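You operate a simulated robot arm through the tools that you are given. There is no shell and no other tool. Be economical: measure what you need, move in short steps, check, and stop when the job is done.

Carry out the task below with a simulated two-armed robot. There is one attempt and no reset: what you move stays moved.

## Task
On the left half of the narrow table, fold the blue towel in half, so that its two long edges meet.

It is judged by the outcome, as a careful person would: the job done as asked, and still so three seconds after it is handed in. It fails if anything else is knocked over, pushed out of place, dropped, spilled or broken. Flat cloth is picked up by pressing the open fingertips on it (5 to 10 N) and closing them slowly along it; thin cloth reads only 2 to 8 mm in the jaws.

## Robot
Two 6-joint arms with two-finger parallel grippers on one trunk, on a base that drives. Base frame: it is fixed to the floor where the robot stands at the start and does not move with it; the origin is under the middle of the robot, x ahead of it, y to its left, z up; the surface under the hand at the start is at about z = 80. Lengths are in cm, angles in rad, forces in N, time in s.
The left shoulder is at the start at [8, 21.6, 157.1], the right one opposite. With the tool pointing down near the work surface each hand reaches from about 10 to 66 cm from the robot's upright axis, wherever it stands, measured 20 degrees to its own side. Places, roughly: left half of the narrow table [50, 10, 80]. Payload 3.43 kg a hand.
The tool frame of a hand sits at the grasp point between the pads (the TCP): z along the fingers, y along the line on which they close. The tips reach 3 cm beyond it. Largest opening 9.4 cm; finger width 2.8, thickness 1; the body of the gripper, 5 by 9.6 cm, starts 5.5 cm behind the TCP.
Orientation is that of the tool frame in the base frame, as a unit quaternion [w, x, y, z]. With the fingers straight down and closing along the base's y, the tool's x points along the base's -x, its y along +y and its z along -z.

## Interface
- The arms move only by the tool apply_moves. It takes "left_increments", "right_increments" or both (then of equal length, played together; a hand with none holds still); each is a list of rows, each an object (a shift or turn left out is 0, a gripper value left out holds the last) with "linear": the shift along the tool's x, y, z in units of 30 mm (1.0 is 30 mm), a list of three; "angular": the turn, a rotation vector about the tool's x, y, z in units of 4 degrees (1.0 is 4 degrees), a list of three. In form: [{"linear": [dx, dy, dz], "angular": [wx, wy, wz]}, ...]. A call has 1 to 20 rows; each row shifts and turns the commanded pose from where the row before left it, along the tool's axes as they then stand. "left_gripper" and "right_gripper" are, for a hand that has rows, the closure, from 0 (fully open) to 1 (shut), set as the call begins (left out, the last holds). A call with a number of a shift or a turn outside -1 to 1 is refused whole. A row lasts 0.2 s, in which the tool goes at most 5 cm and 0.15 rad; a call with a longer step from one row to the next is refused whole, and so is a gripper value outside its range. Where a pose cannot be reached the arm comes as near as it can. A force on the tool above 40 N (or 10 N above the force at the start of the call, whichever is more), or a blocked arm, ends the call early, and 0.2 s more pass. Each finger travels about 7.2 cm/s and halts on what it meets, pressing with about 33 N; the grip force reading is that of the motor and also rises with nothing between the fingers. The clock runs only during rows and for 0.2 s after the last one: add rows that do not move to give the fingers time. The reply holds the time, the measured pose of the TCP, the force on the tool along the base axes, the opening and the grip force, in the units named above and with some noise, with the torque about the TCP (base axes, N m) and any sound that the robot's microphone picked up.
- Cameras (640 x 400 px; columns grow to the right, rows downward): "scene" is now at [8.2, 1.93, 170.53]; the picture's right is [0.35, -0.94, -0.00], its down [-0.87, -0.32, -0.36] and it looks along [0.34, 0.13, -0.93] (base axes); focal length 265 px, centre (320, 200). "left" rides on the left gripper at [7.6, -1.4, -10.3] in its tool frame; the picture's right is [0.18, 0.98, 0.00], its down [-0.75, 0.14, -0.64] and it looks along [-0.63, 0.12, 0.77] (tool axes); focal length 243 px, centre (320, 200). "right" rides on the right gripper at [7.6, 1.4, -10.3] in its tool frame; the picture's right is [-0.18, 0.98, 0.00], its down [-0.75, -0.14, -0.64] and it looks along [-0.63, -0.12, 0.77] (tool axes); focal length 243 px, centre (320, 200).
- get_image(camera): a new picture of that camera. It takes no simulated time.
- move_column(by): slides the trunk up (or, below 0, down) by that many cm; the arms and the scene camera ride with it, the base frame stays. It gives what a move gives, with no picture.
- base_move(legs): drives the robot by 1 to 6 legs, each [ahead, left, turn to the left] in cm, cm and rad, along the robot's own axes; the way and the turn of a leg run together, so that a leg with both is an arc; at most 150 cm and 3.142 rad a leg. The arms and the cameras ride along, it lands a little off, and it stops where it bumps. It gives what a move gives.
- turn_head(pan, tilt): turns the head with the scene camera to pan (to the left, within 1.501 rad either way) and tilt (down, from -0.506 to 1.204), counted from straight ahead of the robot. It gives what a move gives.
- probe_pixels(camera, pixels): for up to 12 pixels [column, row] of the newest picture of that camera ("zoom" is the newest enlarged one), the place [x, y, z] in the base frame of the surface seen there, good to about 0.2 cm. It takes no simulated time.
- enlarge(camera, box): a new picture of the part [left, top, right, bottom] of that camera's present view, enlarged. It takes no simulated time.
- close_job(): hands the job in; it is judged then, once.

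Go step by step. Measure first, check grasps and placings, and put right what went wrong. The budget is 80 turns and 58 pictures, counting those below and the enlarged ones. Unless the task says otherwise, let go and move clear before handing in, and close with one line.

The tools are called after "Emit:" by a JSON object that holds its "method" and its "body". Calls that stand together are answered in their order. apply_moves: Moves the arms, as the interface text tells. Its arguments: {"type":"object","properties":{"left_increments":{"type":"array","items":{"type":"object","properties":{"linear":{"type":"array","items":{"type":"number"}},"angular":{"type":"array","items":{"type":"number"}}}}},"left_gripper":{"type":"number"},"right_increments":{"type":"array","items":{"type":"object","properties":{"linear":{"type":"array","items":{"type":"number"}},"angular":{"type":"array","items":{"type":"number"}}}}},"right_gripper":{"type":"number"}},"required":[]} The other tools are called the same way: move_column (by) slides the trunk up or down; base_move (legs) drives the base; turn_head (pan, tilt) turns the head that bears the scene camera; get_image (camera) takes a picture; probe_pixels (camera, pixels) gives the place of the surface under pixels of a picture; enlarge (camera, box) takes an enlarged picture of a part of a camera's view; close_job () hands the job in.

At the start:

```text
clock: 0.0
left_ee_pos: [52.25, 16.19, 97.85]
left_ee_rot: [0.0, 0.0, 1.0, 0.001]
left_ft_force: [0.0, 0.5, -0.6]
left_torque: [-0.01, 0.0, -0.01]
left_gripper_width: 9.43
left_grasp_force: 0.1
right_ee_pos: [43.07, -16.2, 99.65]
right_ee_rot: [0.0, 0.0, 1.0, 0.0]
right_ft_force: [0.8, -0.2, 0.3]
right_torque: [-0.06, -0.06, 0.0]
right_gripper_width: 9.42
right_grasp_force: 0.1
trunk travel left (down, up): [-80.1, 3.9]
robot x, y, heading: [-0.11, -0.37, 0.001]
head pan, tilt: [0.353, 1.201]
```

scene: 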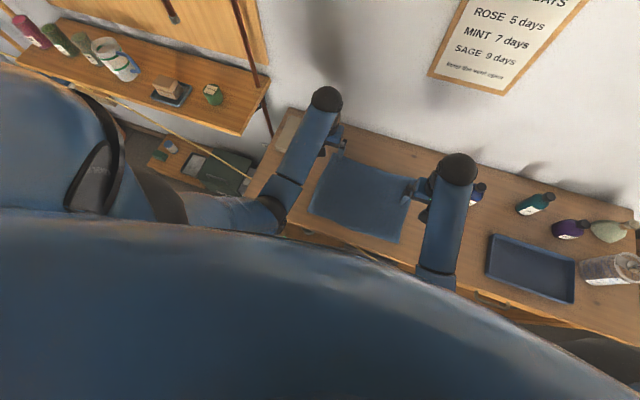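
right: 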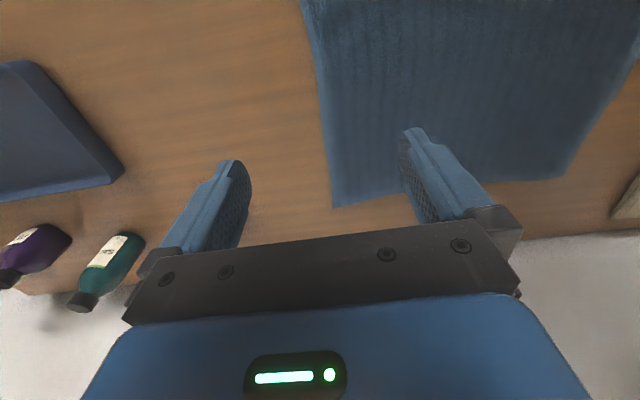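
left: 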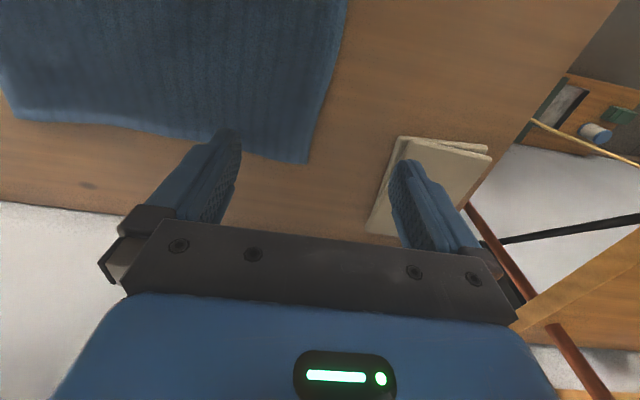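

The towel lies around pixels (309–425, 152–243) in the scene view, partly hidden by the arms. I'll enlarge it and probe its corners.

Emit:
{"method": "enlarge", "body": {"camera": "scene", "box": [230, 90, 490, 260]}}

Emit:
{"method": "probe_pixels", "body": {"camera": "right", "pixels": [[336, 205], [565, 177], [304, 5], [450, 100], [280, 195], [632, 70]]}}

Emit:
{"method": "probe_pixels", "body": {"camera": "left", "pixels": [[306, 162], [15, 115], [345, 5], [200, 60], [300, 200], [440, 150]]}}

Emit:
{"method": "probe_pixels", "body": {"camera": "scene", "pixels": [[341, 156], [310, 210], [398, 242], [360, 195], [280, 130], [300, 230], [380, 255]]}}

```text
2.35 times, centred on (360, 175) of scene
```

zoom: 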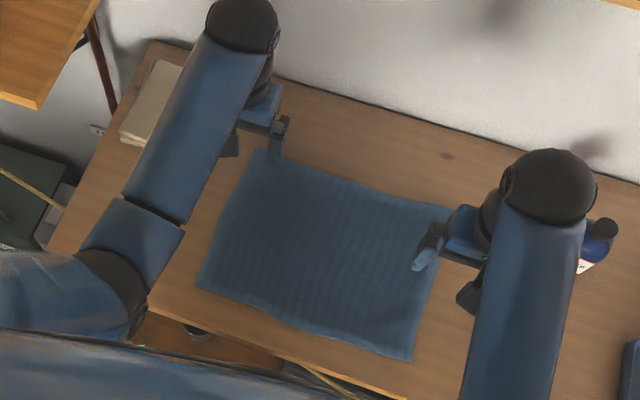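

```text
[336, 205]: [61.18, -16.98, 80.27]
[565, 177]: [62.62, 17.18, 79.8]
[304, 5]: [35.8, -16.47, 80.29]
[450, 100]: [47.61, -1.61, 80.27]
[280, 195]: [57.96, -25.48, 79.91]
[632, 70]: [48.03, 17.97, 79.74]
```

```text
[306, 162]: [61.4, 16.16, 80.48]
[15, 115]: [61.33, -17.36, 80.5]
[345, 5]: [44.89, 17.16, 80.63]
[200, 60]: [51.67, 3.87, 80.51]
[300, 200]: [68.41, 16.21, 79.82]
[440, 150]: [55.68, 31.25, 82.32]
```

```text
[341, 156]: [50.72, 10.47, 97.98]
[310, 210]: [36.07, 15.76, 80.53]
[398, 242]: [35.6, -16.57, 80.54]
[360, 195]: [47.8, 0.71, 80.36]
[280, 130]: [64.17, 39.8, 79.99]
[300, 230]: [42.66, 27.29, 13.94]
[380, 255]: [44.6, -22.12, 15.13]
```

The towel measures x ≈ 36–61.5 and y ≈ -17–16.5, so its long edges run along y at x ≈ 36 and x ≈ 61.5. I plan to pinch the near edge with both hands and fold it away from the robot. First I'll turn both hands 90° so the fingers close along x, with the cameras on the outside.

Emit:
{"method": "apply_moves", "body": {"left_increments": [{"angular": [0, 0, 1]}, {"angular": [0, 0, 1]}, {"angular": [0, 0, 1]}, {"angular": [0, 0, 1]}, {"angular": [0, 0, 1]}, {"angular": [0, 0, 1]}, {"angular": [0, 0, 1]}, {"angular": [0, 0, 1]}, {"angular": [0, 0, 1]}, {"angular": [0, 0, 1]}, {"angular": [0, 0, 1]}, {"angular": [0, 0, 1]}, {"angular": [0, 0, 1]}, {"angular": [0, 0, 1]}, {"angular": [0, 0, 1]}, {"angular": [0, 0, 1]}, {"angular": [0, 0, 1]}, {"angular": [0, 0, 1]}, {"angular": [0, 0, 1]}, {"angular": [0, 0, 1]}], "right_increments": [{"angular": [0, 0, -1]}, {"angular": [0, 0, -1]}, {"angular": [0, 0, -1]}, {"angular": [0, 0, -1]}, {"angular": [0, 0, -1]}, {"angular": [0, 0, -1]}, {"angular": [0, 0, -1]}, {"angular": [0, 0, -1]}, {"angular": [0, 0, -1]}, {"angular": [0, 0, -1]}, {"angular": [0, 0, -1]}, {"angular": [0, 0, -1]}, {"angular": [0, 0, -1]}, {"angular": [0, 0, -1]}, {"angular": [0, 0, -1]}, {"angular": [0, 0, -1]}, {"angular": [0, 0, -1]}, {"angular": [0, 0, -1]}, {"angular": [0, 0, -1]}, {"angular": [0, 0, -1]}]}}

```text
clock: 4.2
left_ee_pos: [52.3, 16.25, 97.84]
left_ee_rot: [0.0, 0.643, 0.766, 0.0]
left_ft_force: [-0.7, 0.6, 0.4]
left_torque: [-0.03, 0.05, 0.0]
left_gripper_width: 9.41
left_grasp_force: 0.2
right_ee_pos: [42.96, -16.34, 99.53]
right_ee_rot: [0.0, -0.643, 0.766, 0.001]
right_ft_force: [0.6, 0.0, 0.7]
right_torque: [-0.02, -0.01, -0.01]
right_gripper_width: 9.4
right_grasp_force: 0.1
trunk travel left (down, up): [-80.1, 3.9]
robot x, y, heading: [0.05, 0.23, -0.002]
head pan, tilt: [0.353, 1.201]
```

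The turn went cleanly. I'll finish the last 10°, hover both hands over the near-edge corners, and close to about 2.5 cm.

Emit:
{"method": "apply_moves", "body": {"left_increments": [{"angular": [0, 0, 1]}, {"angular": [0, 0, 1]}, {"angular": [0, 0, 0.5]}, {"linear": [-0.085, -0.596, 0.408]}, {"linear": [-0.085, -0.596, 0.408]}, {"linear": [-0.085, -0.596, 0.408]}, {"linear": [-0.085, -0.596, 0.408]}, {"linear": [-0.085, -0.596, 0.408]}, {"linear": [-0.085, -0.596, 0.408]}, {"linear": [-0.085, -0.596, 0.408]}, {"linear": [-0.085, -0.596, 0.408]}, {}, {}], "right_increments": [{"angular": [0, 0, -1]}, {"angular": [0, 0, -1]}, {"angular": [0, 0, -0.5]}, {"linear": [-0.056, 0.207, 0.48]}, {"linear": [-0.056, 0.207, 0.48]}, {"linear": [-0.056, 0.207, 0.48]}, {"linear": [-0.056, 0.207, 0.48]}, {"linear": [-0.056, 0.207, 0.48]}, {"linear": [-0.056, 0.207, 0.48]}, {"linear": [-0.056, 0.207, 0.48]}, {"linear": [-0.056, 0.207, 0.48]}, {}, {}], "left_gripper": 0.73, "right_gripper": 0.73}}

Emit:
{"method": "get_image", "body": {"camera": "left"}}

Emit:
{"method": "get_image", "body": {"camera": "right"}}

Emit:
{"method": "get_image", "body": {"camera": "scene"}}

```text
clock: 7.0
left_ee_pos: [38.03, 14.1, 88.09]
left_ee_rot: [-0.001, 0.707, 0.708, 0.0]
left_ft_force: [0.4, -0.2, 0.3]
left_torque: [0.0, 0.01, 0.01]
left_gripper_width: 2.56
left_grasp_force: 0.1
right_ee_pos: [38.1, -14.86, 87.93]
right_ee_rot: [0.0, -0.707, 0.708, 0.0]
right_ft_force: [0.5, 0.2, 0.1]
right_torque: [0.0, -0.01, -0.01]
right_gripper_width: 2.54
right_grasp_force: 0.1
trunk travel left (down, up): [-80.1, 3.9]
robot x, y, heading: [-0.11, 0.0, -0.001]
head pan, tilt: [0.353, 1.201]
```

```text
53 pictures are left
```

left: 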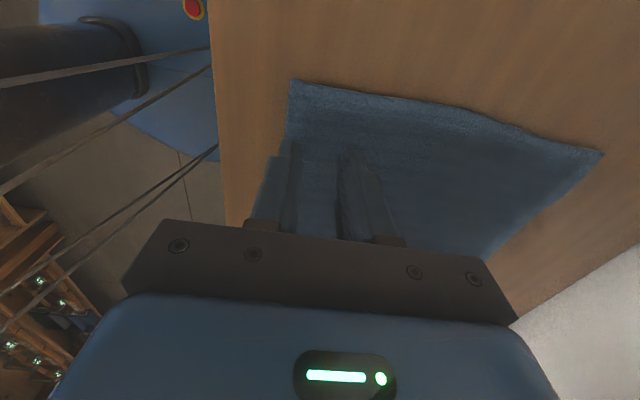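

```text
52 pictures are left
```

right: 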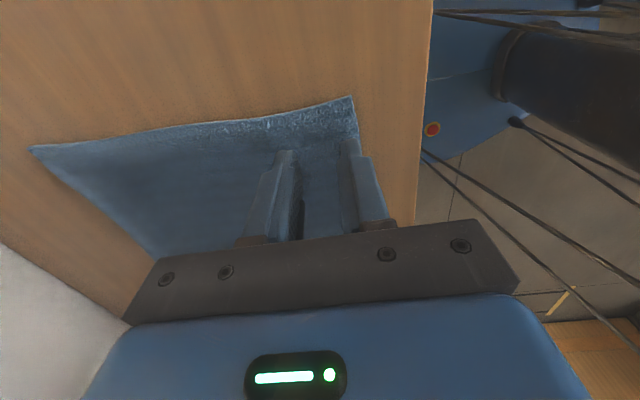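

```text
51 pictures are left
```

scene: 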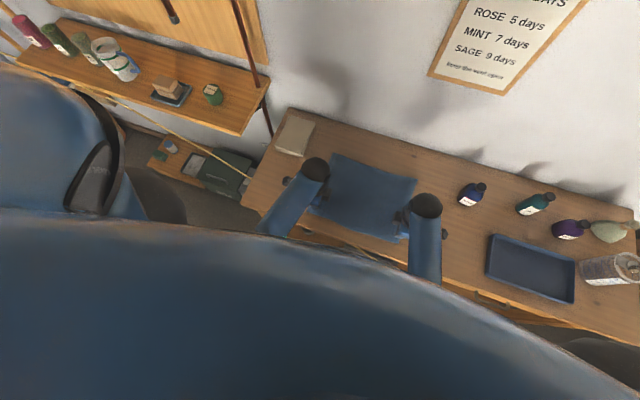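

Both hands are over the near corners, with the near fingers just inside the edge. I'll lower them to near contact.

Emit:
{"method": "apply_moves", "body": {"left_increments": [{"linear": [0, 0.03, 0.36]}, {"linear": [0, 0.03, 0.36]}, {"linear": [0, 0, 0.36]}, {"linear": [0, 0, 0.36]}, {}], "right_increments": [{"linear": [0, 0, 0.35]}, {"linear": [0, 0, 0.35]}, {"linear": [0, 0, 0.35]}, {"linear": [0, 0, 0.35]}, {}]}}

```text
clock: 8.2
left_ee_pos: [38.25, 14.2, 83.75]
left_ee_rot: [0.0, 0.708, 0.706, 0.0]
left_ft_force: [-0.2, -0.5, -0.2]
left_torque: [-0.01, 0.04, 0.01]
left_gripper_width: 2.55
left_grasp_force: 0.2
right_ee_pos: [38.19, -14.95, 83.8]
right_ee_rot: [0.001, 0.707, -0.707, 0.001]
right_ft_force: [0.0, 0.5, 0.5]
right_torque: [0.0, 0.0, 0.01]
right_gripper_width: 2.55
right_grasp_force: 0.1
trunk travel left (down, up): [-80.1, 3.9]
robot x, y, heading: [0.15, 0.16, 0.001]
head pan, tilt: [0.353, 1.201]
```

There's no contact yet at z ≈ 83.8, so I'll lower in small steps.

Emit:
{"method": "apply_moves", "body": {"left_increments": [{"linear": [0, 0, 0.06]}, {"linear": [0, 0, 0.06]}, {}], "right_increments": [{"linear": [0, 0, 0.06]}, {"linear": [0, 0, 0.06]}, {}]}}

```text
clock: 9.0
left_ee_pos: [38.14, 14.1, 83.44]
left_ee_rot: [0.0, 0.707, 0.707, 0.0]
left_ft_force: [-0.1, 1.8, 3.4]
left_torque: [0.03, -0.03, 0.01]
left_gripper_width: 2.57
left_grasp_force: 0.1
right_ee_pos: [38.09, -14.88, 83.51]
right_ee_rot: [0.0, 0.708, -0.706, 0.0]
right_ft_force: [-0.1, -0.3, 0.9]
right_torque: [-0.02, -0.02, -0.01]
right_gripper_width: 2.55
right_grasp_force: 0.0
trunk travel left (down, up): [-80.1, 3.9]
robot x, y, heading: [0.02, -0.23, 0.0]
head pan, tilt: [0.353, 1.201]
```

Contact has started: left 3.4 N, right about 1 N. I'll press a little more.

Emit:
{"method": "apply_moves", "body": {"left_increments": [{"linear": [0, 0, 0.04]}, {}], "right_increments": [{"linear": [0, 0, 0.06]}, {}]}}

```text
clock: 9.6
left_ee_pos: [38.1, 14.18, 83.31]
left_ee_rot: [0.001, 0.707, 0.707, 0.001]
left_ft_force: [1.6, 1.1, 9.5]
left_torque: [-0.01, 0.03, -0.02]
left_gripper_width: 2.53
left_grasp_force: 0.0
right_ee_pos: [38.07, -15.02, 83.35]
right_ee_rot: [-0.001, 0.707, -0.707, 0.001]
right_ft_force: [-0.4, -0.2, 5.6]
right_torque: [-0.01, 0.0, 0.01]
right_gripper_width: 2.52
right_grasp_force: 0.1
trunk travel left (down, up): [-80.1, 3.9]
robot x, y, heading: [-0.45, -0.08, -0.004]
head pan, tilt: [0.353, 1.201]
```

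The forces are 9.5 and 5.6 N, which is in the right range. Now I'll close slowly in steps.

Emit:
{"method": "apply_moves", "body": {"left_increments": [{}], "right_increments": [{"linear": [0, 0, 0.02]}], "left_gripper": 0.8, "right_gripper": 0.8}}

Emit:
{"method": "apply_moves", "body": {"left_increments": [{}], "right_increments": [{}], "left_gripper": 0.87, "right_gripper": 0.87}}

Emit:
{"method": "apply_moves", "body": {"left_increments": [{}], "right_increments": [{}], "left_gripper": 0.94, "right_gripper": 0.94}}

Emit:
{"method": "apply_moves", "body": {"left_increments": [{}, {}, {}], "right_increments": [{}, {}, {}], "left_gripper": 1.0, "right_gripper": 1.0}}

Emit:
{"method": "get_image", "body": {"camera": "left"}}

Emit:
{"method": "get_image", "body": {"camera": "right"}}

```text
clock: 10.0
left_ee_pos: [38.04, 14.19, 83.41]
left_ee_rot: [0.0, 0.707, 0.707, 0.001]
left_ft_force: [0.3, 0.1, 10.9]
left_torque: [-0.03, 0.01, 0.01]
left_gripper_width: 1.71
left_grasp_force: 0.0
right_ee_pos: [38.06, -14.87, 83.35]
right_ee_rot: [0.0, 0.707, -0.707, 0.0]
right_ft_force: [-0.9, -0.1, 8.0]
right_torque: [0.0, 0.05, 0.0]
right_gripper_width: 1.78
right_grasp_force: 0.0
trunk travel left (down, up): [-80.1, 3.9]
robot x, y, heading: [-0.39, 0.14, -0.001]
head pan, tilt: [0.353, 1.201]
```

```text
clock: 10.4
left_ee_pos: [38.09, 14.26, 83.35]
left_ee_rot: [0.001, 0.707, 0.707, 0.0]
left_ft_force: [0.9, -0.2, 11.4]
left_torque: [0.01, 0.01, 0.02]
left_gripper_width: 1.25
left_grasp_force: 0.3
right_ee_pos: [38.15, -14.78, 83.41]
right_ee_rot: [-0.001, 0.707, -0.707, 0.001]
right_ft_force: [0.5, -0.1, 8.5]
right_torque: [-0.01, 0.0, -0.03]
right_gripper_width: 1.27
right_grasp_force: 0.4
trunk travel left (down, up): [-80.1, 3.9]
robot x, y, heading: [-0.05, 0.35, -0.003]
head pan, tilt: [0.353, 1.201]
```

```text
clock: 10.8
left_ee_pos: [38.01, 14.3, 83.3]
left_ee_rot: [0.0, 0.707, 0.707, 0.0]
left_ft_force: [-0.4, -0.5, 11.8]
left_torque: [-0.01, 0.0, 0.01]
left_gripper_width: 0.65
left_grasp_force: 0.7
right_ee_pos: [38.12, -14.92, 83.4]
right_ee_rot: [0.0, -0.707, 0.707, -0.001]
right_ft_force: [0.8, 1.7, 9.0]
right_torque: [0.03, -0.01, 0.01]
right_gripper_width: 0.68
right_grasp_force: 0.9
trunk travel left (down, up): [-80.1, 3.9]
robot x, y, heading: [-0.13, 0.18, 0.007]
head pan, tilt: [0.353, 1.201]
```

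```text
clock: 11.6
left_ee_pos: [38.04, 14.19, 83.23]
left_ee_rot: [0.0, 0.707, 0.707, 0.0]
left_ft_force: [-1.1, -0.7, 12.2]
left_torque: [-0.01, 0.02, 0.01]
left_gripper_width: 0.38
left_grasp_force: 33.5
right_ee_pos: [37.91, -14.84, 83.38]
right_ee_rot: [0.0, 0.708, -0.706, 0.001]
right_ft_force: [-0.4, 1.3, 7.9]
right_torque: [0.02, 0.0, -0.01]
right_gripper_width: 0.41
right_grasp_force: 33.0
trunk travel left (down, up): [-80.1, 3.9]
robot x, y, heading: [0.04, -0.19, -0.004]
head pan, tilt: [0.353, 1.201]
```

```text
50 pictures are left
```

left: 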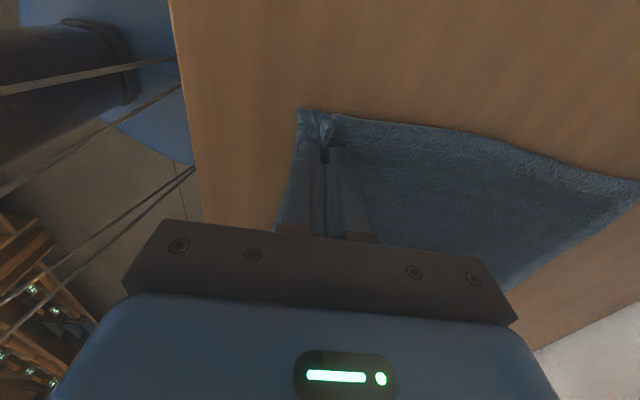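

```text
49 pictures are left
```

right: 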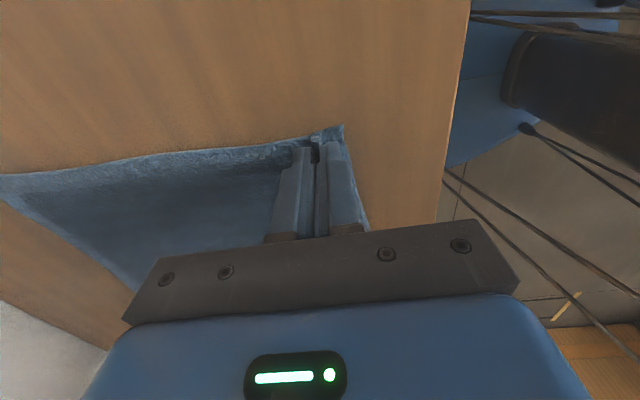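

Both grips read 0.38 and 0.41 cm, so there is cloth in the jaws. I'll lift along the first quarter of the arc, up and over to x ≈ 48.7.

Emit:
{"method": "apply_moves", "body": {"left_increments": [{"linear": [0, 0.043, -0.532]}, {"linear": [0, 0.128, -0.519]}, {"linear": [0, 0.21, -0.493]}, {"linear": [0, 0.287, -0.456]}, {"linear": [0, 0.357, -0.406]}, {"linear": [0, 0.418, -0.347]}, {"linear": [0, 0.468, -0.278]}, {"linear": [0, 0.508, -0.204]}, {"linear": [0, 0.534, -0.125]}, {"linear": [0, 0.547, -0.042]}, {}], "right_increments": [{"linear": [0, -0.043, -0.532]}, {"linear": [0, -0.128, -0.519]}, {"linear": [0, -0.21, -0.493]}, {"linear": [0, -0.287, -0.456]}, {"linear": [0, -0.357, -0.406]}, {"linear": [0, -0.418, -0.347]}, {"linear": [0, -0.468, -0.278]}, {"linear": [0, -0.508, -0.204]}, {"linear": [0, -0.534, -0.125]}, {"linear": [0, -0.547, -0.042]}, {}]}}

Emit:
{"method": "get_image", "body": {"camera": "left"}}

Emit:
{"method": "get_image", "body": {"camera": "right"}}

Emit:
{"method": "enlarge", "body": {"camera": "scene", "box": [230, 90, 490, 260]}}

```text
clock: 14.0
left_ee_pos: [48.6, 14.09, 93.4]
left_ee_rot: [0.0, 0.707, 0.707, 0.0]
left_ft_force: [-0.6, 0.3, -0.4]
left_torque: [0.02, 0.01, -0.02]
left_gripper_width: 0.38
left_grasp_force: 33.4
right_ee_pos: [48.51, -14.96, 93.5]
right_ee_rot: [0.0, -0.707, 0.707, 0.0]
right_ft_force: [0.4, 1.0, -0.1]
right_torque: [0.01, 0.03, 0.0]
right_gripper_width: 0.39
right_grasp_force: 32.6
trunk travel left (down, up): [-80.1, 3.9]
robot x, y, heading: [0.51, 0.06, -0.0]
head pan, tilt: [0.353, 1.201]
```

```text
48 pictures are left
```

left: 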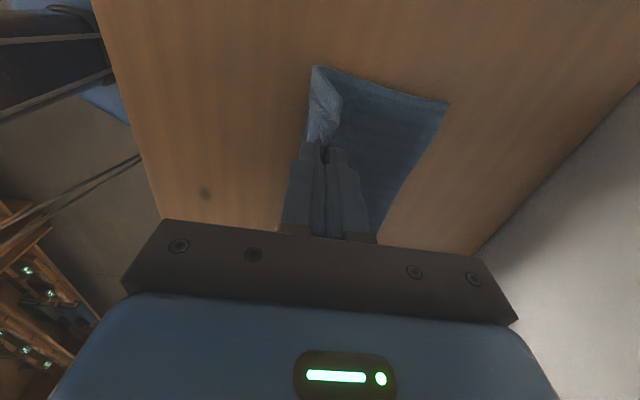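

```text
47 pictures are left
```

right: 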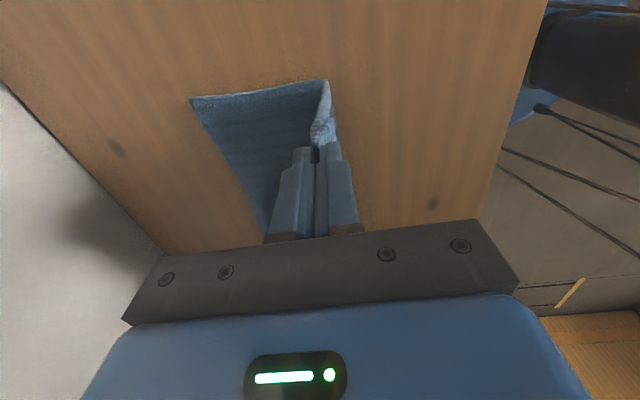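

```text
2.35 times, centred on (360, 175) of scene
```

zoom: 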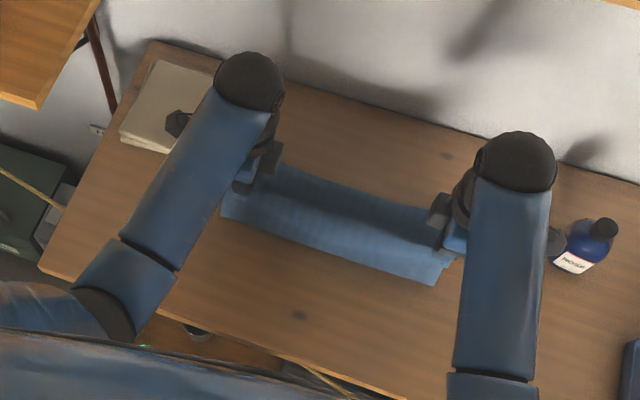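

The towel is lifted cleanly at both corners. Before carrying on outward I'll check the clearance to the dark bottle at zoom (600,230) and the books at (150,100).

Emit:
{"method": "probe_pixels", "body": {"camera": "zoom", "pixels": [[605, 226], [590, 250], [575, 262], [555, 262], [150, 100], [560, 240], [440, 282], [222, 215], [330, 250], [330, 200], [300, 170], [400, 100]]}}

```text
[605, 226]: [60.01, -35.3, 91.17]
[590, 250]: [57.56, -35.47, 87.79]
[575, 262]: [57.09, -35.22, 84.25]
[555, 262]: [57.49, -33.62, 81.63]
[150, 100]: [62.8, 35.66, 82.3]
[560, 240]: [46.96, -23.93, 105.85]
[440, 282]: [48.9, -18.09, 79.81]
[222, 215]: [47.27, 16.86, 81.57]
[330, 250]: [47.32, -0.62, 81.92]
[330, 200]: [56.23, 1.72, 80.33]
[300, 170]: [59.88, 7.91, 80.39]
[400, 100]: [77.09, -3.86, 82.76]
```

The bottle at y ≈ -34 is clear of the right hand. I'll carry on down the second quarter of the arc, stopping a little above the table.

Emit:
{"method": "apply_moves", "body": {"left_increments": [{"linear": [0, 0.56, 0.042]}, {"linear": [0, 0.56, 0.125]}, {"linear": [0, 0.53, 0.204]}, {"linear": [0, 0.49, 0.278]}, {"linear": [0, 0.43, 0.347]}, {"linear": [0, 0.36, 0.406]}, {"linear": [0, 0.29, 0.456]}, {"linear": [0, 0.21, 0.493]}, {"linear": [0, 0.1, 0.3]}, {}], "right_increments": [{"linear": [0, -0.56, 0.042]}, {"linear": [0, -0.56, 0.125]}, {"linear": [0, -0.53, 0.204]}, {"linear": [0, -0.49, 0.278]}, {"linear": [0, -0.43, 0.347]}, {"linear": [0, -0.36, 0.406]}, {"linear": [0, -0.29, 0.456]}, {"linear": [0, -0.21, 0.493]}, {"linear": [0, -0.1, 0.3]}, {}]}}

Emit:
{"method": "get_image", "body": {"camera": "left"}}

Emit:
{"method": "get_image", "body": {"camera": "right"}}

Emit:
{"method": "enlarge", "body": {"camera": "scene", "box": [270, 110, 470, 235]}}

```text
clock: 16.2
left_ee_pos: [59.19, 14.15, 85.5]
left_ee_rot: [0.0, 0.707, 0.707, -0.001]
left_ft_force: [-0.2, -0.7, -0.2]
left_torque: [0.02, -0.01, -0.01]
left_gripper_width: 0.36
left_grasp_force: 32.9
right_ee_pos: [59.16, -14.87, 85.42]
right_ee_rot: [0.0, 0.707, -0.707, 0.0]
right_ft_force: [-0.4, 0.5, 0.2]
right_torque: [-0.01, 0.0, -0.04]
right_gripper_width: 0.37
right_grasp_force: 32.7
trunk travel left (down, up): [-80.1, 3.9]
robot x, y, heading: [0.05, 0.57, 0.002]
head pan, tilt: [0.353, 1.201]
```

```text
45 pictures are left
```

left: 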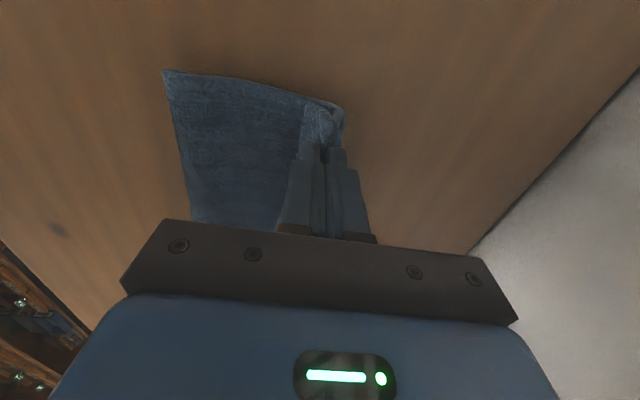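

```text
44 pictures are left
```

right: 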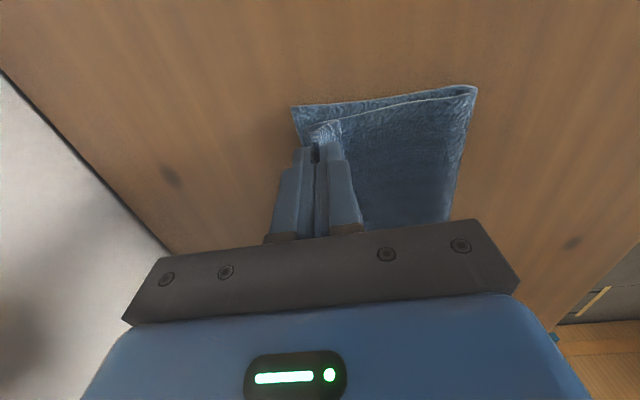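

```text
3.20 times, centred on (370, 172) of scene
```

zoom: 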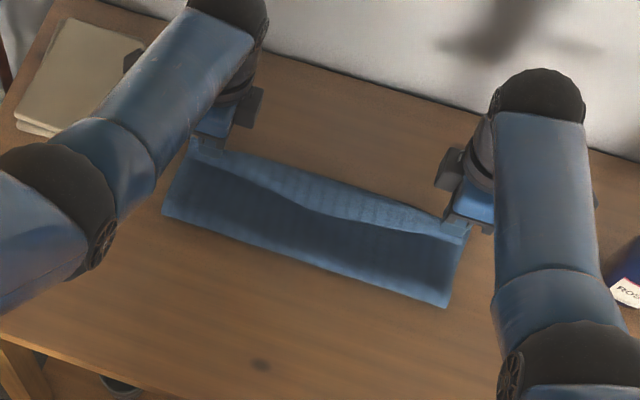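

It's nearly folded. I'll probe the fold line and the edges before lowering and releasing.

Emit:
{"method": "probe_pixels", "body": {"camera": "zoom", "pixels": [[166, 210], [300, 262], [445, 300], [300, 230], [330, 190], [315, 205], [345, 220], [260, 175], [345, 184], [400, 202]]}}

Emit:
{"method": "probe_pixels", "body": {"camera": "right", "pixels": [[298, 110], [330, 128], [474, 90], [380, 105], [420, 150], [350, 101]]}}

Emit:
{"method": "probe_pixels", "body": {"camera": "left", "pixels": [[342, 120], [318, 110], [168, 75], [240, 90], [220, 130], [320, 135]]}}

```text
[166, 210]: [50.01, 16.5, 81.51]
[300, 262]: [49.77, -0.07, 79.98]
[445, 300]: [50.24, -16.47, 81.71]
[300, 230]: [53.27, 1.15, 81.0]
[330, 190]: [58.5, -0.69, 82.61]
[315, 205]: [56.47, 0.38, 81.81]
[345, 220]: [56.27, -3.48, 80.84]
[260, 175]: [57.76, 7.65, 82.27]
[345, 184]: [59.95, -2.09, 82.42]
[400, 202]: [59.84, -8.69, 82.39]
```

```text
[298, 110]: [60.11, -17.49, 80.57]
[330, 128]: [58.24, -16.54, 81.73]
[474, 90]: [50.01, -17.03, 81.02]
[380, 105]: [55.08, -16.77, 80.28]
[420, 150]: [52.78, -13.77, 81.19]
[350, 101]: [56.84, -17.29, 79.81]
```

```text
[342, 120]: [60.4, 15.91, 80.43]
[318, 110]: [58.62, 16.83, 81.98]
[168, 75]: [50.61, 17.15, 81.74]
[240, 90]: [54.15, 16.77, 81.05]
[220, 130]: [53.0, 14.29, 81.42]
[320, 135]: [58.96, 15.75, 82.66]
```

The fold line is at x ≈ 50 and the pinches are at 59.2. I'll lower to light contact, open slightly and lift straight up.

Emit:
{"method": "apply_moves", "body": {"left_increments": [{"linear": [0, 0.03, 0.15]}, {"linear": [0, 0.03, 0.15]}, {"linear": [0, 0, 0.07]}, {}], "right_increments": [{"linear": [0, -0.03, 0.15]}, {"linear": [0, -0.03, 0.15]}, {"linear": [0, 0, 0.07]}, {}]}}

Emit:
{"method": "apply_moves", "body": {"left_increments": [{}, {}], "right_increments": [{}, {}], "left_gripper": 0.84, "right_gripper": 0.84}}

Emit:
{"method": "apply_moves", "body": {"left_increments": [{"linear": [0, 0, -0.15]}, {"linear": [0, 0, -0.2]}, {"linear": [0, 0, -0.4]}, {"linear": [0, 0, -0.6]}, {"linear": [0, 0, -0.8]}, {"linear": [0, 0, -0.8]}, {}], "right_increments": [{"linear": [0, 0, -0.15]}, {"linear": [0, 0, -0.2]}, {"linear": [0, 0, -0.4]}, {"linear": [0, 0, -0.6]}, {"linear": [0, 0, -0.8]}, {"linear": [0, 0, -0.8]}, {}]}}

Emit:
{"method": "get_image", "body": {"camera": "left"}}

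Emit:
{"method": "get_image", "body": {"camera": "right"}}

Emit:
{"method": "enlarge", "body": {"camera": "scene", "box": [270, 110, 470, 235]}}

```text
clock: 17.2
left_ee_pos: [59.37, 14.11, 84.38]
left_ee_rot: [0.0, 0.707, 0.707, 0.0]
left_ft_force: [0.4, -0.1, 1.5]
left_torque: [-0.04, 0.0, -0.02]
left_gripper_width: 0.34
left_grasp_force: 33.5
right_ee_pos: [59.55, -14.95, 84.48]
right_ee_rot: [0.0, -0.707, 0.708, 0.0]
right_ft_force: [-0.2, -0.4, 1.2]
right_torque: [-0.01, -0.03, -0.08]
right_gripper_width: 0.4
right_grasp_force: 32.7
trunk travel left (down, up): [-80.1, 3.9]
robot x, y, heading: [0.0, 0.51, -0.001]
head pan, tilt: [0.353, 1.201]
```

```text
clock: 17.8
left_ee_pos: [59.34, 14.13, 84.32]
left_ee_rot: [0.001, 0.707, 0.707, 0.0]
left_ft_force: [0.2, -0.2, 1.6]
left_torque: [0.02, 0.0, -0.02]
left_gripper_width: 1.46
left_grasp_force: 0.0
right_ee_pos: [59.43, -14.91, 84.39]
right_ee_rot: [0.0, 0.707, -0.707, 0.0]
right_ft_force: [0.1, 1.3, 0.1]
right_torque: [-0.01, 0.0, -0.02]
right_gripper_width: 1.49
right_grasp_force: 0.1
trunk travel left (down, up): [-80.1, 3.9]
robot x, y, heading: [-0.01, -0.43, -0.004]
head pan, tilt: [0.353, 1.201]
```

```text
clock: 19.4
left_ee_pos: [59.42, 14.13, 93.34]
left_ee_rot: [0.0, 0.707, 0.707, 0.001]
left_ft_force: [0.2, -0.1, -0.6]
left_torque: [-0.02, 0.01, 0.0]
left_gripper_width: 1.48
left_grasp_force: 0.0
right_ee_pos: [59.45, -14.72, 93.13]
right_ee_rot: [0.0, -0.707, 0.707, -0.001]
right_ft_force: [0.4, -0.2, -0.4]
right_torque: [0.0, 0.0, 0.01]
right_gripper_width: 1.49
right_grasp_force: 0.0
trunk travel left (down, up): [-80.1, 3.9]
robot x, y, heading: [-0.17, -0.1, -0.008]
head pan, tilt: [0.353, 1.201]
```

```text
42 pictures are left
```

left: 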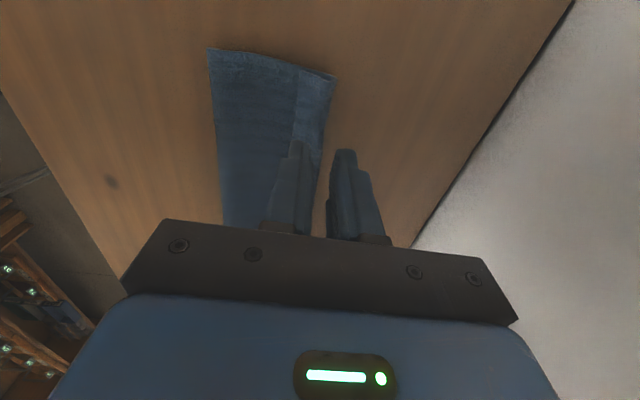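

```text
41 pictures are left
```

right: 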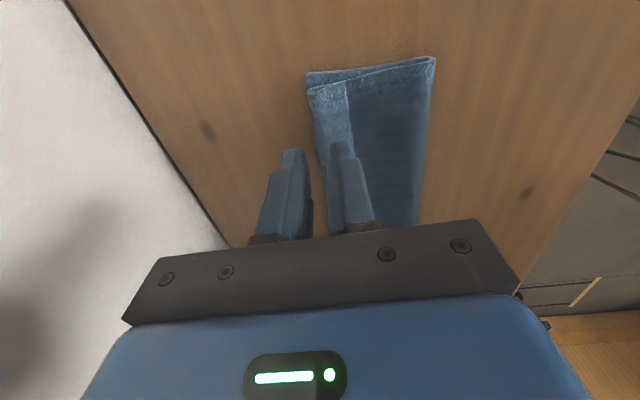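

```text
3.20 times, centred on (370, 172) of scene
```

zoom: 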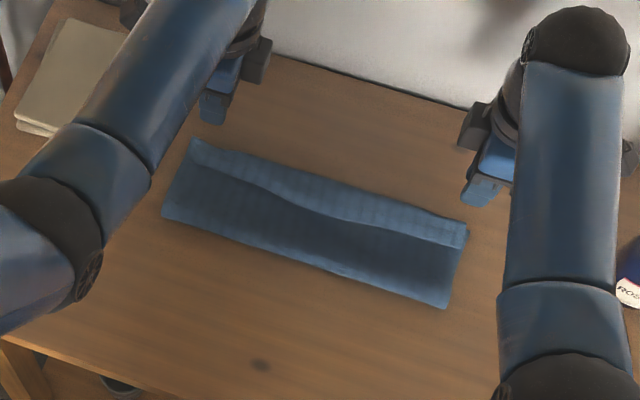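

As I feared, the far strip of the top layer is folded back on itself: it's a lighter band with its edge running along zoom (190,165)–(450,245). I'll measure it and then unroll it by wiping outward.

Emit:
{"method": "probe_pixels", "body": {"camera": "zoom", "pixels": [[200, 172], [250, 186], [300, 208], [350, 222], [400, 233], [450, 243], [200, 145], [270, 162], [335, 184], [400, 204], [460, 226], [465, 245]]}}

Emit:
{"method": "probe_pixels", "body": {"camera": "right", "pixels": [[308, 76], [313, 93], [348, 82], [433, 62], [320, 120], [350, 120], [400, 100], [318, 90]]}}

Emit:
{"method": "probe_pixels", "body": {"camera": "left", "pixels": [[334, 78], [298, 70], [210, 50], [330, 90], [325, 110], [293, 120], [250, 90], [312, 75]]}}

Emit:
{"method": "enlarge", "body": {"camera": "right", "box": [260, 30, 460, 155]}}

```text
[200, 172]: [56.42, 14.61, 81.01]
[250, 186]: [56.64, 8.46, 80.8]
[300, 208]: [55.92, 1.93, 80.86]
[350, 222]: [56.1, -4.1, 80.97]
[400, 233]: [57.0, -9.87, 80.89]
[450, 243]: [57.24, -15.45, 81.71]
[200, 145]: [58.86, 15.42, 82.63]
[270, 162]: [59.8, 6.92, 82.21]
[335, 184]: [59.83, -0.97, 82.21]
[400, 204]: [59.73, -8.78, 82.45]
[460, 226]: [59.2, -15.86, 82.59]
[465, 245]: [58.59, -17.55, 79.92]
```

```text
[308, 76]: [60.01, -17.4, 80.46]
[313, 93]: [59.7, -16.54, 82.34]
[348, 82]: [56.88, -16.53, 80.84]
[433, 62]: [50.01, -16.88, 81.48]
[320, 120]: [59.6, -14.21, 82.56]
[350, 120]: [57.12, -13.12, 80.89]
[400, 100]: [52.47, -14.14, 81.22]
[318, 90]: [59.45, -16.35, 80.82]
```

```text
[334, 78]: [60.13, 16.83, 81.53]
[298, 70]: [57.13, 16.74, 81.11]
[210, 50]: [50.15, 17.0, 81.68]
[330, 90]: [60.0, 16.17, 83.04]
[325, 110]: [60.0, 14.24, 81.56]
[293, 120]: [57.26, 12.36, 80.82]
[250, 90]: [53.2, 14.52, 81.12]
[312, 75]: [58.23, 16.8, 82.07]
```

```text
3.20 times, centred on (360, 92) of right
```

zoom: 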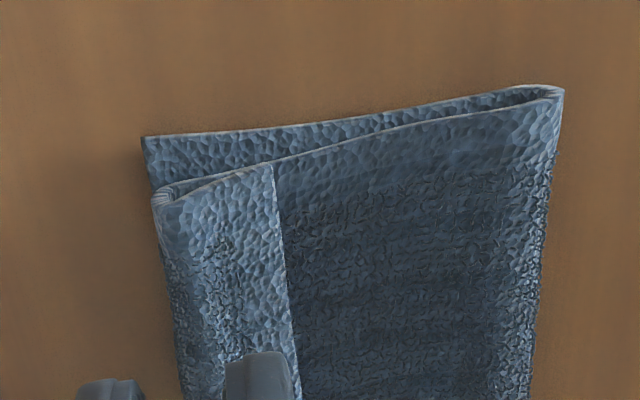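

The zoom view shows the hem flap lying on top, with its edge at x ≈ 57 and its fold at x ≈ 59.7. I'll close the fingers, set them on the flap, and wipe lightly toward +x to roll it out.

Emit:
{"method": "apply_moves", "body": {"left_increments": [{"linear": [-0.07, -0.078, 0.3]}, {"linear": [-0.07, -0.078, 0.45]}, {"linear": [-0.07, -0.078, 0.45]}, {"linear": [-0.07, -0.078, 0.45]}, {"linear": [-0.07, -0.078, 0.45]}, {"linear": [-0.07, -0.078, 0.3]}, {}], "right_increments": [{"linear": [-0.08, 0.08, 0.3]}, {"linear": [-0.08, 0.08, 0.45]}, {"linear": [-0.08, 0.08, 0.45]}, {"linear": [-0.08, 0.08, 0.45]}, {"linear": [-0.08, 0.08, 0.4]}, {"linear": [-0.08, 0.08, 0.3]}, {}], "left_gripper": 1.0, "right_gripper": 1.0}}

Emit:
{"method": "apply_moves", "body": {"left_increments": [{"linear": [0, 0, 0.1]}, {"linear": [0, 0, 0.1]}, {"linear": [0, 0, 0.1]}, {}], "right_increments": [{"linear": [0, 0, 0.1]}, {"linear": [0, 0, 0.1]}, {"linear": [0, 0, 0.1]}, {}]}}

```text
clock: 21.0
left_ee_pos: [58.0, 12.82, 86.04]
left_ee_rot: [-0.001, 0.707, 0.707, 0.0]
left_ft_force: [0.0, -0.1, -1.0]
left_torque: [0.02, -0.01, 0.0]
left_gripper_width: 0.02
left_grasp_force: 32.8
right_ee_pos: [57.83, -13.26, 86.18]
right_ee_rot: [0.0, -0.707, 0.707, 0.0]
right_ft_force: [0.3, -0.3, 0.1]
right_torque: [-0.01, 0.02, -0.03]
right_gripper_width: 0.02
right_grasp_force: 32.4
trunk travel left (down, up): [-80.1, 3.9]
robot x, y, heading: [0.11, 0.06, -0.0]
head pan, tilt: [0.353, 1.201]
```

```text
clock: 22.0
left_ee_pos: [57.97, 12.92, 84.98]
left_ee_rot: [0.0, 0.707, 0.707, 0.0]
left_ft_force: [-0.5, -0.2, -0.4]
left_torque: [-0.04, 0.01, -0.02]
left_gripper_width: 0.0
left_grasp_force: 33.0
right_ee_pos: [57.89, -13.43, 85.45]
right_ee_rot: [0.001, 0.708, -0.707, 0.0]
right_ft_force: [-1.1, -0.5, 0.1]
right_torque: [0.01, 0.05, -0.01]
right_gripper_width: 0.0
right_grasp_force: 33.0
trunk travel left (down, up): [-80.1, 3.9]
robot x, y, heading: [0.19, -0.11, -0.004]
head pan, tilt: [0.353, 1.201]
```

Emit:
{"method": "apply_moves", "body": {"left_increments": [{"linear": [0, 0, 0.1]}, {"linear": [0, 0, 0.08]}, {}], "right_increments": [{"linear": [0, 0, 0.15]}, {"linear": [0, 0, 0.12]}, {}]}}

```text
clock: 22.8
left_ee_pos: [57.85, 13.08, 84.66]
left_ee_rot: [0.0, 0.707, 0.708, -0.001]
left_ft_force: [-0.2, -0.7, 1.3]
left_torque: [-0.03, 0.03, -0.01]
left_gripper_width: 0.01
left_grasp_force: 32.4
right_ee_pos: [57.88, -13.43, 84.41]
right_ee_rot: [0.0, -0.706, 0.708, -0.001]
right_ft_force: [0.4, 0.2, 0.4]
right_torque: [0.02, 0.02, 0.0]
right_gripper_width: 0.01
right_grasp_force: 32.5
trunk travel left (down, up): [-80.1, 3.9]
robot x, y, heading: [-0.45, 0.08, -0.004]
head pan, tilt: [0.353, 1.201]
```

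Contact is only just starting, at about 1 N. I'll press a little more, then wipe 2 cm toward +x to test.

Emit:
{"method": "apply_moves", "body": {"left_increments": [{"linear": [0, 0, 0.1]}, {}, {"linear": [0, 0.15, 0]}, {"linear": [0, 0.15, 0]}, {"linear": [0, 0.15, 0]}, {"linear": [0, 0.15, 0]}, {"linear": [0, 0.15, 0]}], "right_increments": [{"linear": [0, 0, 0.08]}, {}, {"linear": [0, -0.15, 0]}, {"linear": [0, -0.15, 0]}, {"linear": [0, -0.15, 0]}, {"linear": [0, -0.15, 0]}, {"linear": [0, -0.15, 0]}]}}

Emit:
{"method": "get_image", "body": {"camera": "right"}}

Emit:
{"method": "get_image", "body": {"camera": "left"}}

```text
clock: 24.4
left_ee_pos: [60.25, 12.99, 84.32]
left_ee_rot: [-0.001, 0.707, 0.707, 0.0]
left_ft_force: [0.0, -0.8, 1.2]
left_torque: [-0.03, 0.03, -0.01]
left_gripper_width: 0.0
left_grasp_force: 32.7
right_ee_pos: [60.28, -13.48, 84.3]
right_ee_rot: [0.0, 0.707, -0.707, 0.001]
right_ft_force: [-0.7, -0.2, 0.2]
right_torque: [-0.02, 0.0, -0.03]
right_gripper_width: 0.0
right_grasp_force: 33.4
trunk travel left (down, up): [-80.1, 3.9]
robot x, y, heading: [-0.02, -0.14, 0.008]
head pan, tilt: [0.353, 1.201]
```

```text
38 pictures are left
```

right: 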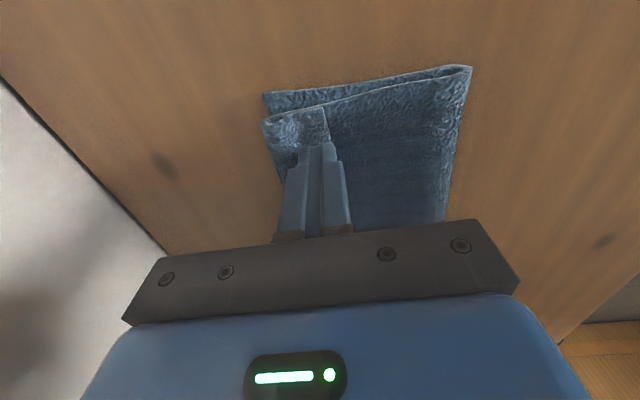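

```text
37 pictures are left
```

left: 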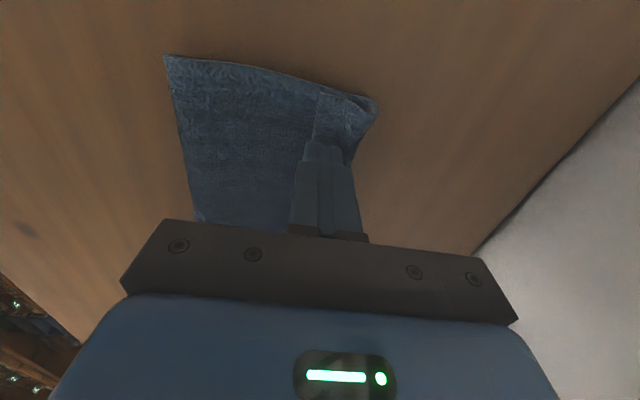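

The flap is rolling out: its edge moved toward +x and the ridge now sits beyond the lower edge. I'll keep wiping another 4.5 cm, easing down as the layers thin.

Emit:
{"method": "apply_moves", "body": {"left_increments": [{"linear": [0, 0.15, 0.02]}, {"linear": [0, 0.15, 0.02]}, {"linear": [0, 0.15, 0.02]}, {"linear": [0, 0.15, 0.02]}, {"linear": [0, 0.15, 0.02]}, {"linear": [0, 0.15, 0.02]}, {"linear": [0, 0.15, 0.02]}, {"linear": [0, 0.15, 0.02]}, {"linear": [0, 0.15, 0.02]}], "right_increments": [{"linear": [0, -0.15, 0.025]}, {"linear": [0, -0.15, 0.025]}, {"linear": [0, -0.15, 0.025]}, {"linear": [0, -0.15, 0.025]}, {"linear": [0, -0.15, 0.025]}, {"linear": [0, -0.15, 0.025]}, {"linear": [0, -0.15, 0.025]}, {"linear": [0, -0.15, 0.025]}, {"linear": [0, -0.15, 0.025]}]}}

Emit:
{"method": "get_image", "body": {"camera": "right"}}

Emit:
{"method": "get_image", "body": {"camera": "left"}}

Emit:
{"method": "enlarge", "body": {"camera": "scene", "box": [270, 110, 470, 235]}}

```text
clock: 26.4
left_ee_pos: [62.15, 13.33, 85.41]
left_ee_rot: [0.0, 0.707, 0.707, 0.0]
left_ft_force: [-0.3, -0.6, 0.3]
left_torque: [-0.01, 0.03, -0.02]
left_gripper_width: 0.0
left_grasp_force: 32.7
left hand out of reach, approached as far as the arm can: row 3, 4, 5, 6, 7, 8, 9
right_ee_pos: [62.05, -13.71, 85.19]
right_ee_rot: [0.0, 0.707, -0.707, 0.0]
right_ft_force: [0.5, -1.0, -0.2]
right_torque: [0.02, 0.04, 0.0]
right_gripper_width: 0.0
right_grasp_force: 33.1
right hand out of reach, approached as far as the arm can: row 3, 4, 5, 6, 7, 8, 9
trunk travel left (down, up): [-80.1, 3.9]
robot x, y, heading: [-0.04, -0.21, -0.003]
head pan, tilt: [0.353, 1.201]
```

```text
36 pictures are left
```

right: 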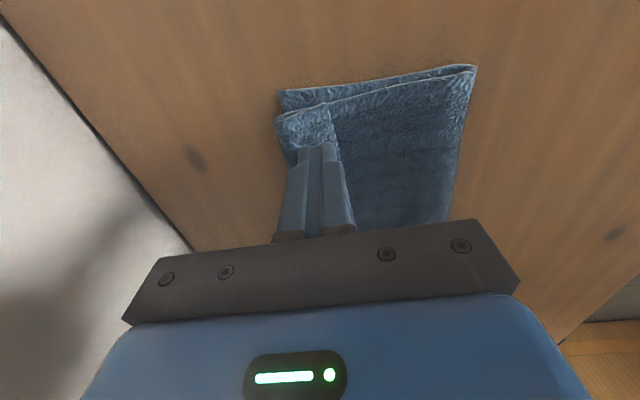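

```text
35 pictures are left
```

left: 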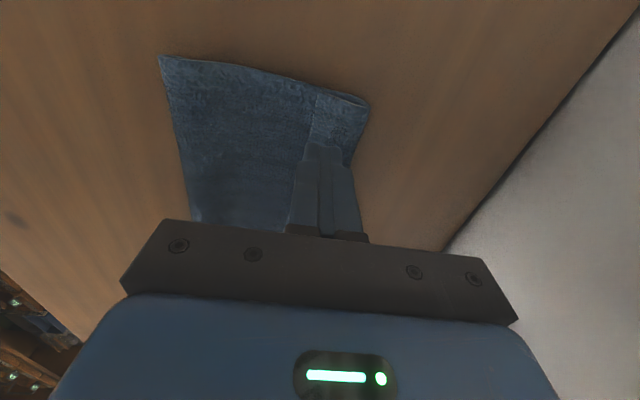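

```text
3.20 times, centred on (370, 172) of scene
```

zoom: 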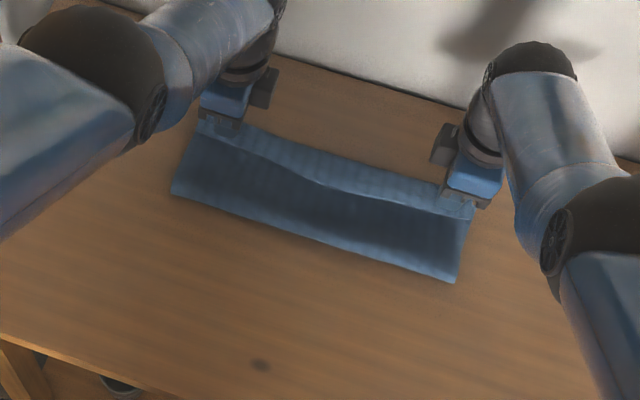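

The arms ran out of reach at x ≈ 62, and the whole towel slid with the fingers instead of only the flap moving. I'll lift off, measure, and then drag the folded towel back toward the robot, so I can anchor it with one hand while the other wipes.

Emit:
{"method": "apply_moves", "body": {"left_increments": [{"linear": [0, 0, -0.5]}, {"linear": [0, -0.5, -0.5]}, {"linear": [0, -0.7, -0.2]}, {"linear": [0, -0.7, 0]}, {"linear": [0, -0.7, 0]}, {}], "right_increments": [{"linear": [0, 0, -0.5]}, {"linear": [0, 0.5, -0.5]}, {"linear": [0, 0.7, -0.2]}, {"linear": [0, 0.7, 0]}, {"linear": [0, 0.7, 0]}, {}]}}

Emit:
{"method": "enlarge", "body": {"camera": "scene", "box": [270, 110, 470, 235]}}

Emit:
{"method": "get_image", "body": {"camera": "left"}}

```text
clock: 27.8
left_ee_pos: [54.31, 13.02, 88.96]
left_ee_rot: [0.0, 0.707, 0.708, 0.0]
left_ft_force: [-1.1, 0.5, 0.4]
left_torque: [0.0, 0.01, -0.01]
left_gripper_width: 0.0
left_grasp_force: 33.2
right_ee_pos: [54.3, -13.71, 88.87]
right_ee_rot: [0.0, 0.707, -0.707, 0.0]
right_ft_force: [0.4, 0.6, 0.0]
right_torque: [-0.02, -0.01, -0.01]
right_gripper_width: 0.01
right_grasp_force: 33.0
trunk travel left (down, up): [-80.1, 3.9]
robot x, y, heading: [-0.29, 0.31, -0.002]
head pan, tilt: [0.353, 1.201]
```

```text
3.20 times, centred on (370, 172) of scene
```

zoom: 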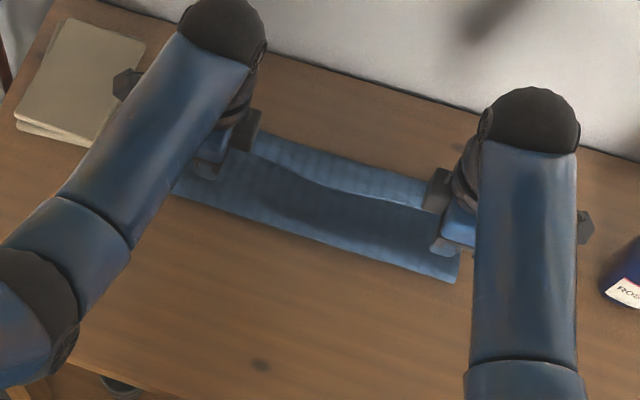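

```text
32 pictures are left
```

left: 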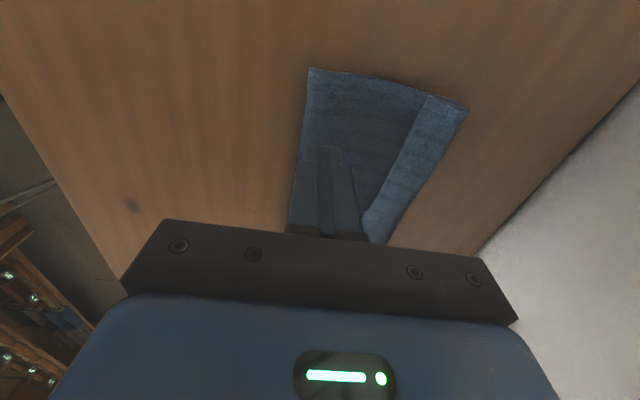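

The body is under the fingers, between the fold and the hem. I'll press on it there with both hands and drag the towel about 10 cm toward the robot.

Emit:
{"method": "apply_moves", "body": {"left_increments": [{"linear": [0, 0, 0.4]}, {"linear": [0, 0, 0.4]}, {"linear": [0, 0, 0.4]}, {"linear": [0, 0, 0.2]}, {"linear": [0, 0, 0.1]}, {"linear": [0, 0, 0.1]}, {}], "right_increments": [{"linear": [0, 0, 0.4]}, {"linear": [0, 0, 0.4]}, {"linear": [0, 0, 0.4]}, {"linear": [0, 0, 0.2]}, {"linear": [0, 0, 0.1]}, {"linear": [0, 0, 0.1]}, {}]}}

```text
clock: 29.4
left_ee_pos: [54.24, 13.33, 84.17]
left_ee_rot: [0.0, 0.707, 0.707, 0.0]
left_ft_force: [0.5, -0.5, 1.1]
left_torque: [-0.01, -0.01, 0.0]
left_gripper_width: 0.02
left_grasp_force: 32.8
right_ee_pos: [54.27, -13.65, 84.03]
right_ee_rot: [0.0, -0.707, 0.707, 0.0]
right_ft_force: [0.0, -0.6, 0.6]
right_torque: [0.03, 0.0, 0.01]
right_gripper_width: 0.01
right_grasp_force: 33.0
trunk travel left (down, up): [-80.1, 3.9]
robot x, y, heading: [-0.17, -0.11, -0.004]
head pan, tilt: [0.353, 1.201]
```

Emit:
{"method": "apply_moves", "body": {"left_increments": [{"linear": [0, 0, 0.08]}, {}, {"linear": [0, -0.25, 0]}, {"linear": [0, -0.3, 0]}, {"linear": [0, -0.3, 0]}, {"linear": [0, -0.3, 0]}, {"linear": [0, -0.3, 0]}, {"linear": [0, -0.3, 0]}, {"linear": [0, -0.3, 0]}, {"linear": [0, -0.3, 0]}, {"linear": [0, -0.3, 0]}, {"linear": [0, -0.3, 0]}, {"linear": [0, -0.3, 0]}, {}], "right_increments": [{"linear": [0, 0, 0.08]}, {}, {"linear": [0, 0.25, 0]}, {"linear": [0, 0.3, 0]}, {"linear": [0, 0.3, 0]}, {"linear": [0, 0.3, 0]}, {"linear": [0, 0.3, 0]}, {"linear": [0, 0.3, 0]}, {"linear": [0, 0.3, 0]}, {"linear": [0, 0.3, 0]}, {"linear": [0, 0.3, 0]}, {"linear": [0, 0.3, 0]}, {"linear": [0, 0.3, 0]}, {}]}}

Emit:
{"method": "enlarge", "body": {"camera": "scene", "box": [270, 130, 470, 255]}}

Emit:
{"method": "get_image", "body": {"camera": "right"}}

```text
clock: 32.4
left_ee_pos: [44.66, 13.3, 84.06]
left_ee_rot: [-0.001, 0.707, 0.707, 0.0]
left_ft_force: [0.0, 0.2, 0.0]
left_torque: [-0.02, 0.01, -0.03]
left_gripper_width: 0.0
left_grasp_force: 33.1
right_ee_pos: [44.51, -13.79, 83.85]
right_ee_rot: [0.0, -0.707, 0.708, 0.0]
right_ft_force: [0.0, 1.2, 2.8]
right_torque: [0.04, 0.02, 0.0]
right_gripper_width: 0.0
right_grasp_force: 32.8
trunk travel left (down, up): [-80.1, 3.9]
robot x, y, heading: [-0.16, 0.02, -0.002]
head pan, tilt: [0.353, 1.201]
```

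```text
3.20 times, centred on (370, 192) of scene
```

zoom: 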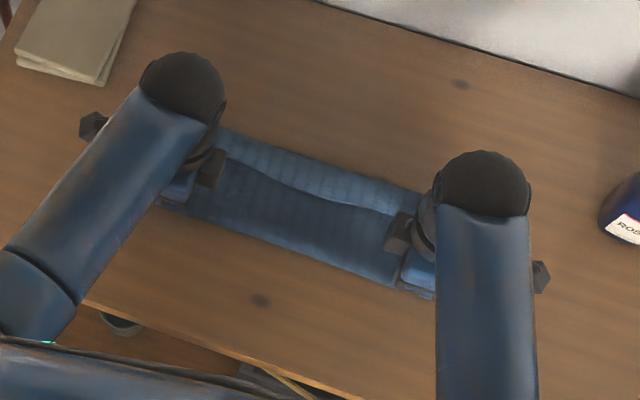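

```text
30 pictures are left
```

right: 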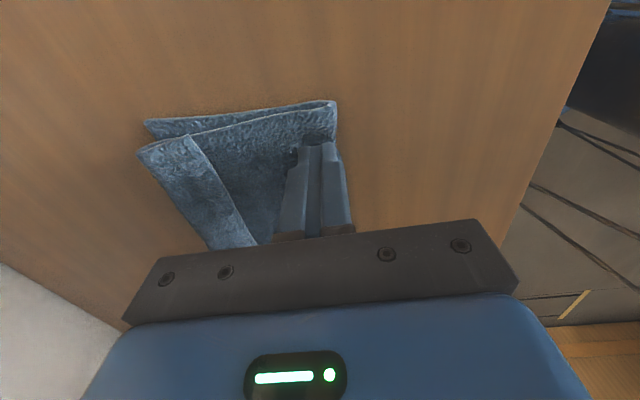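

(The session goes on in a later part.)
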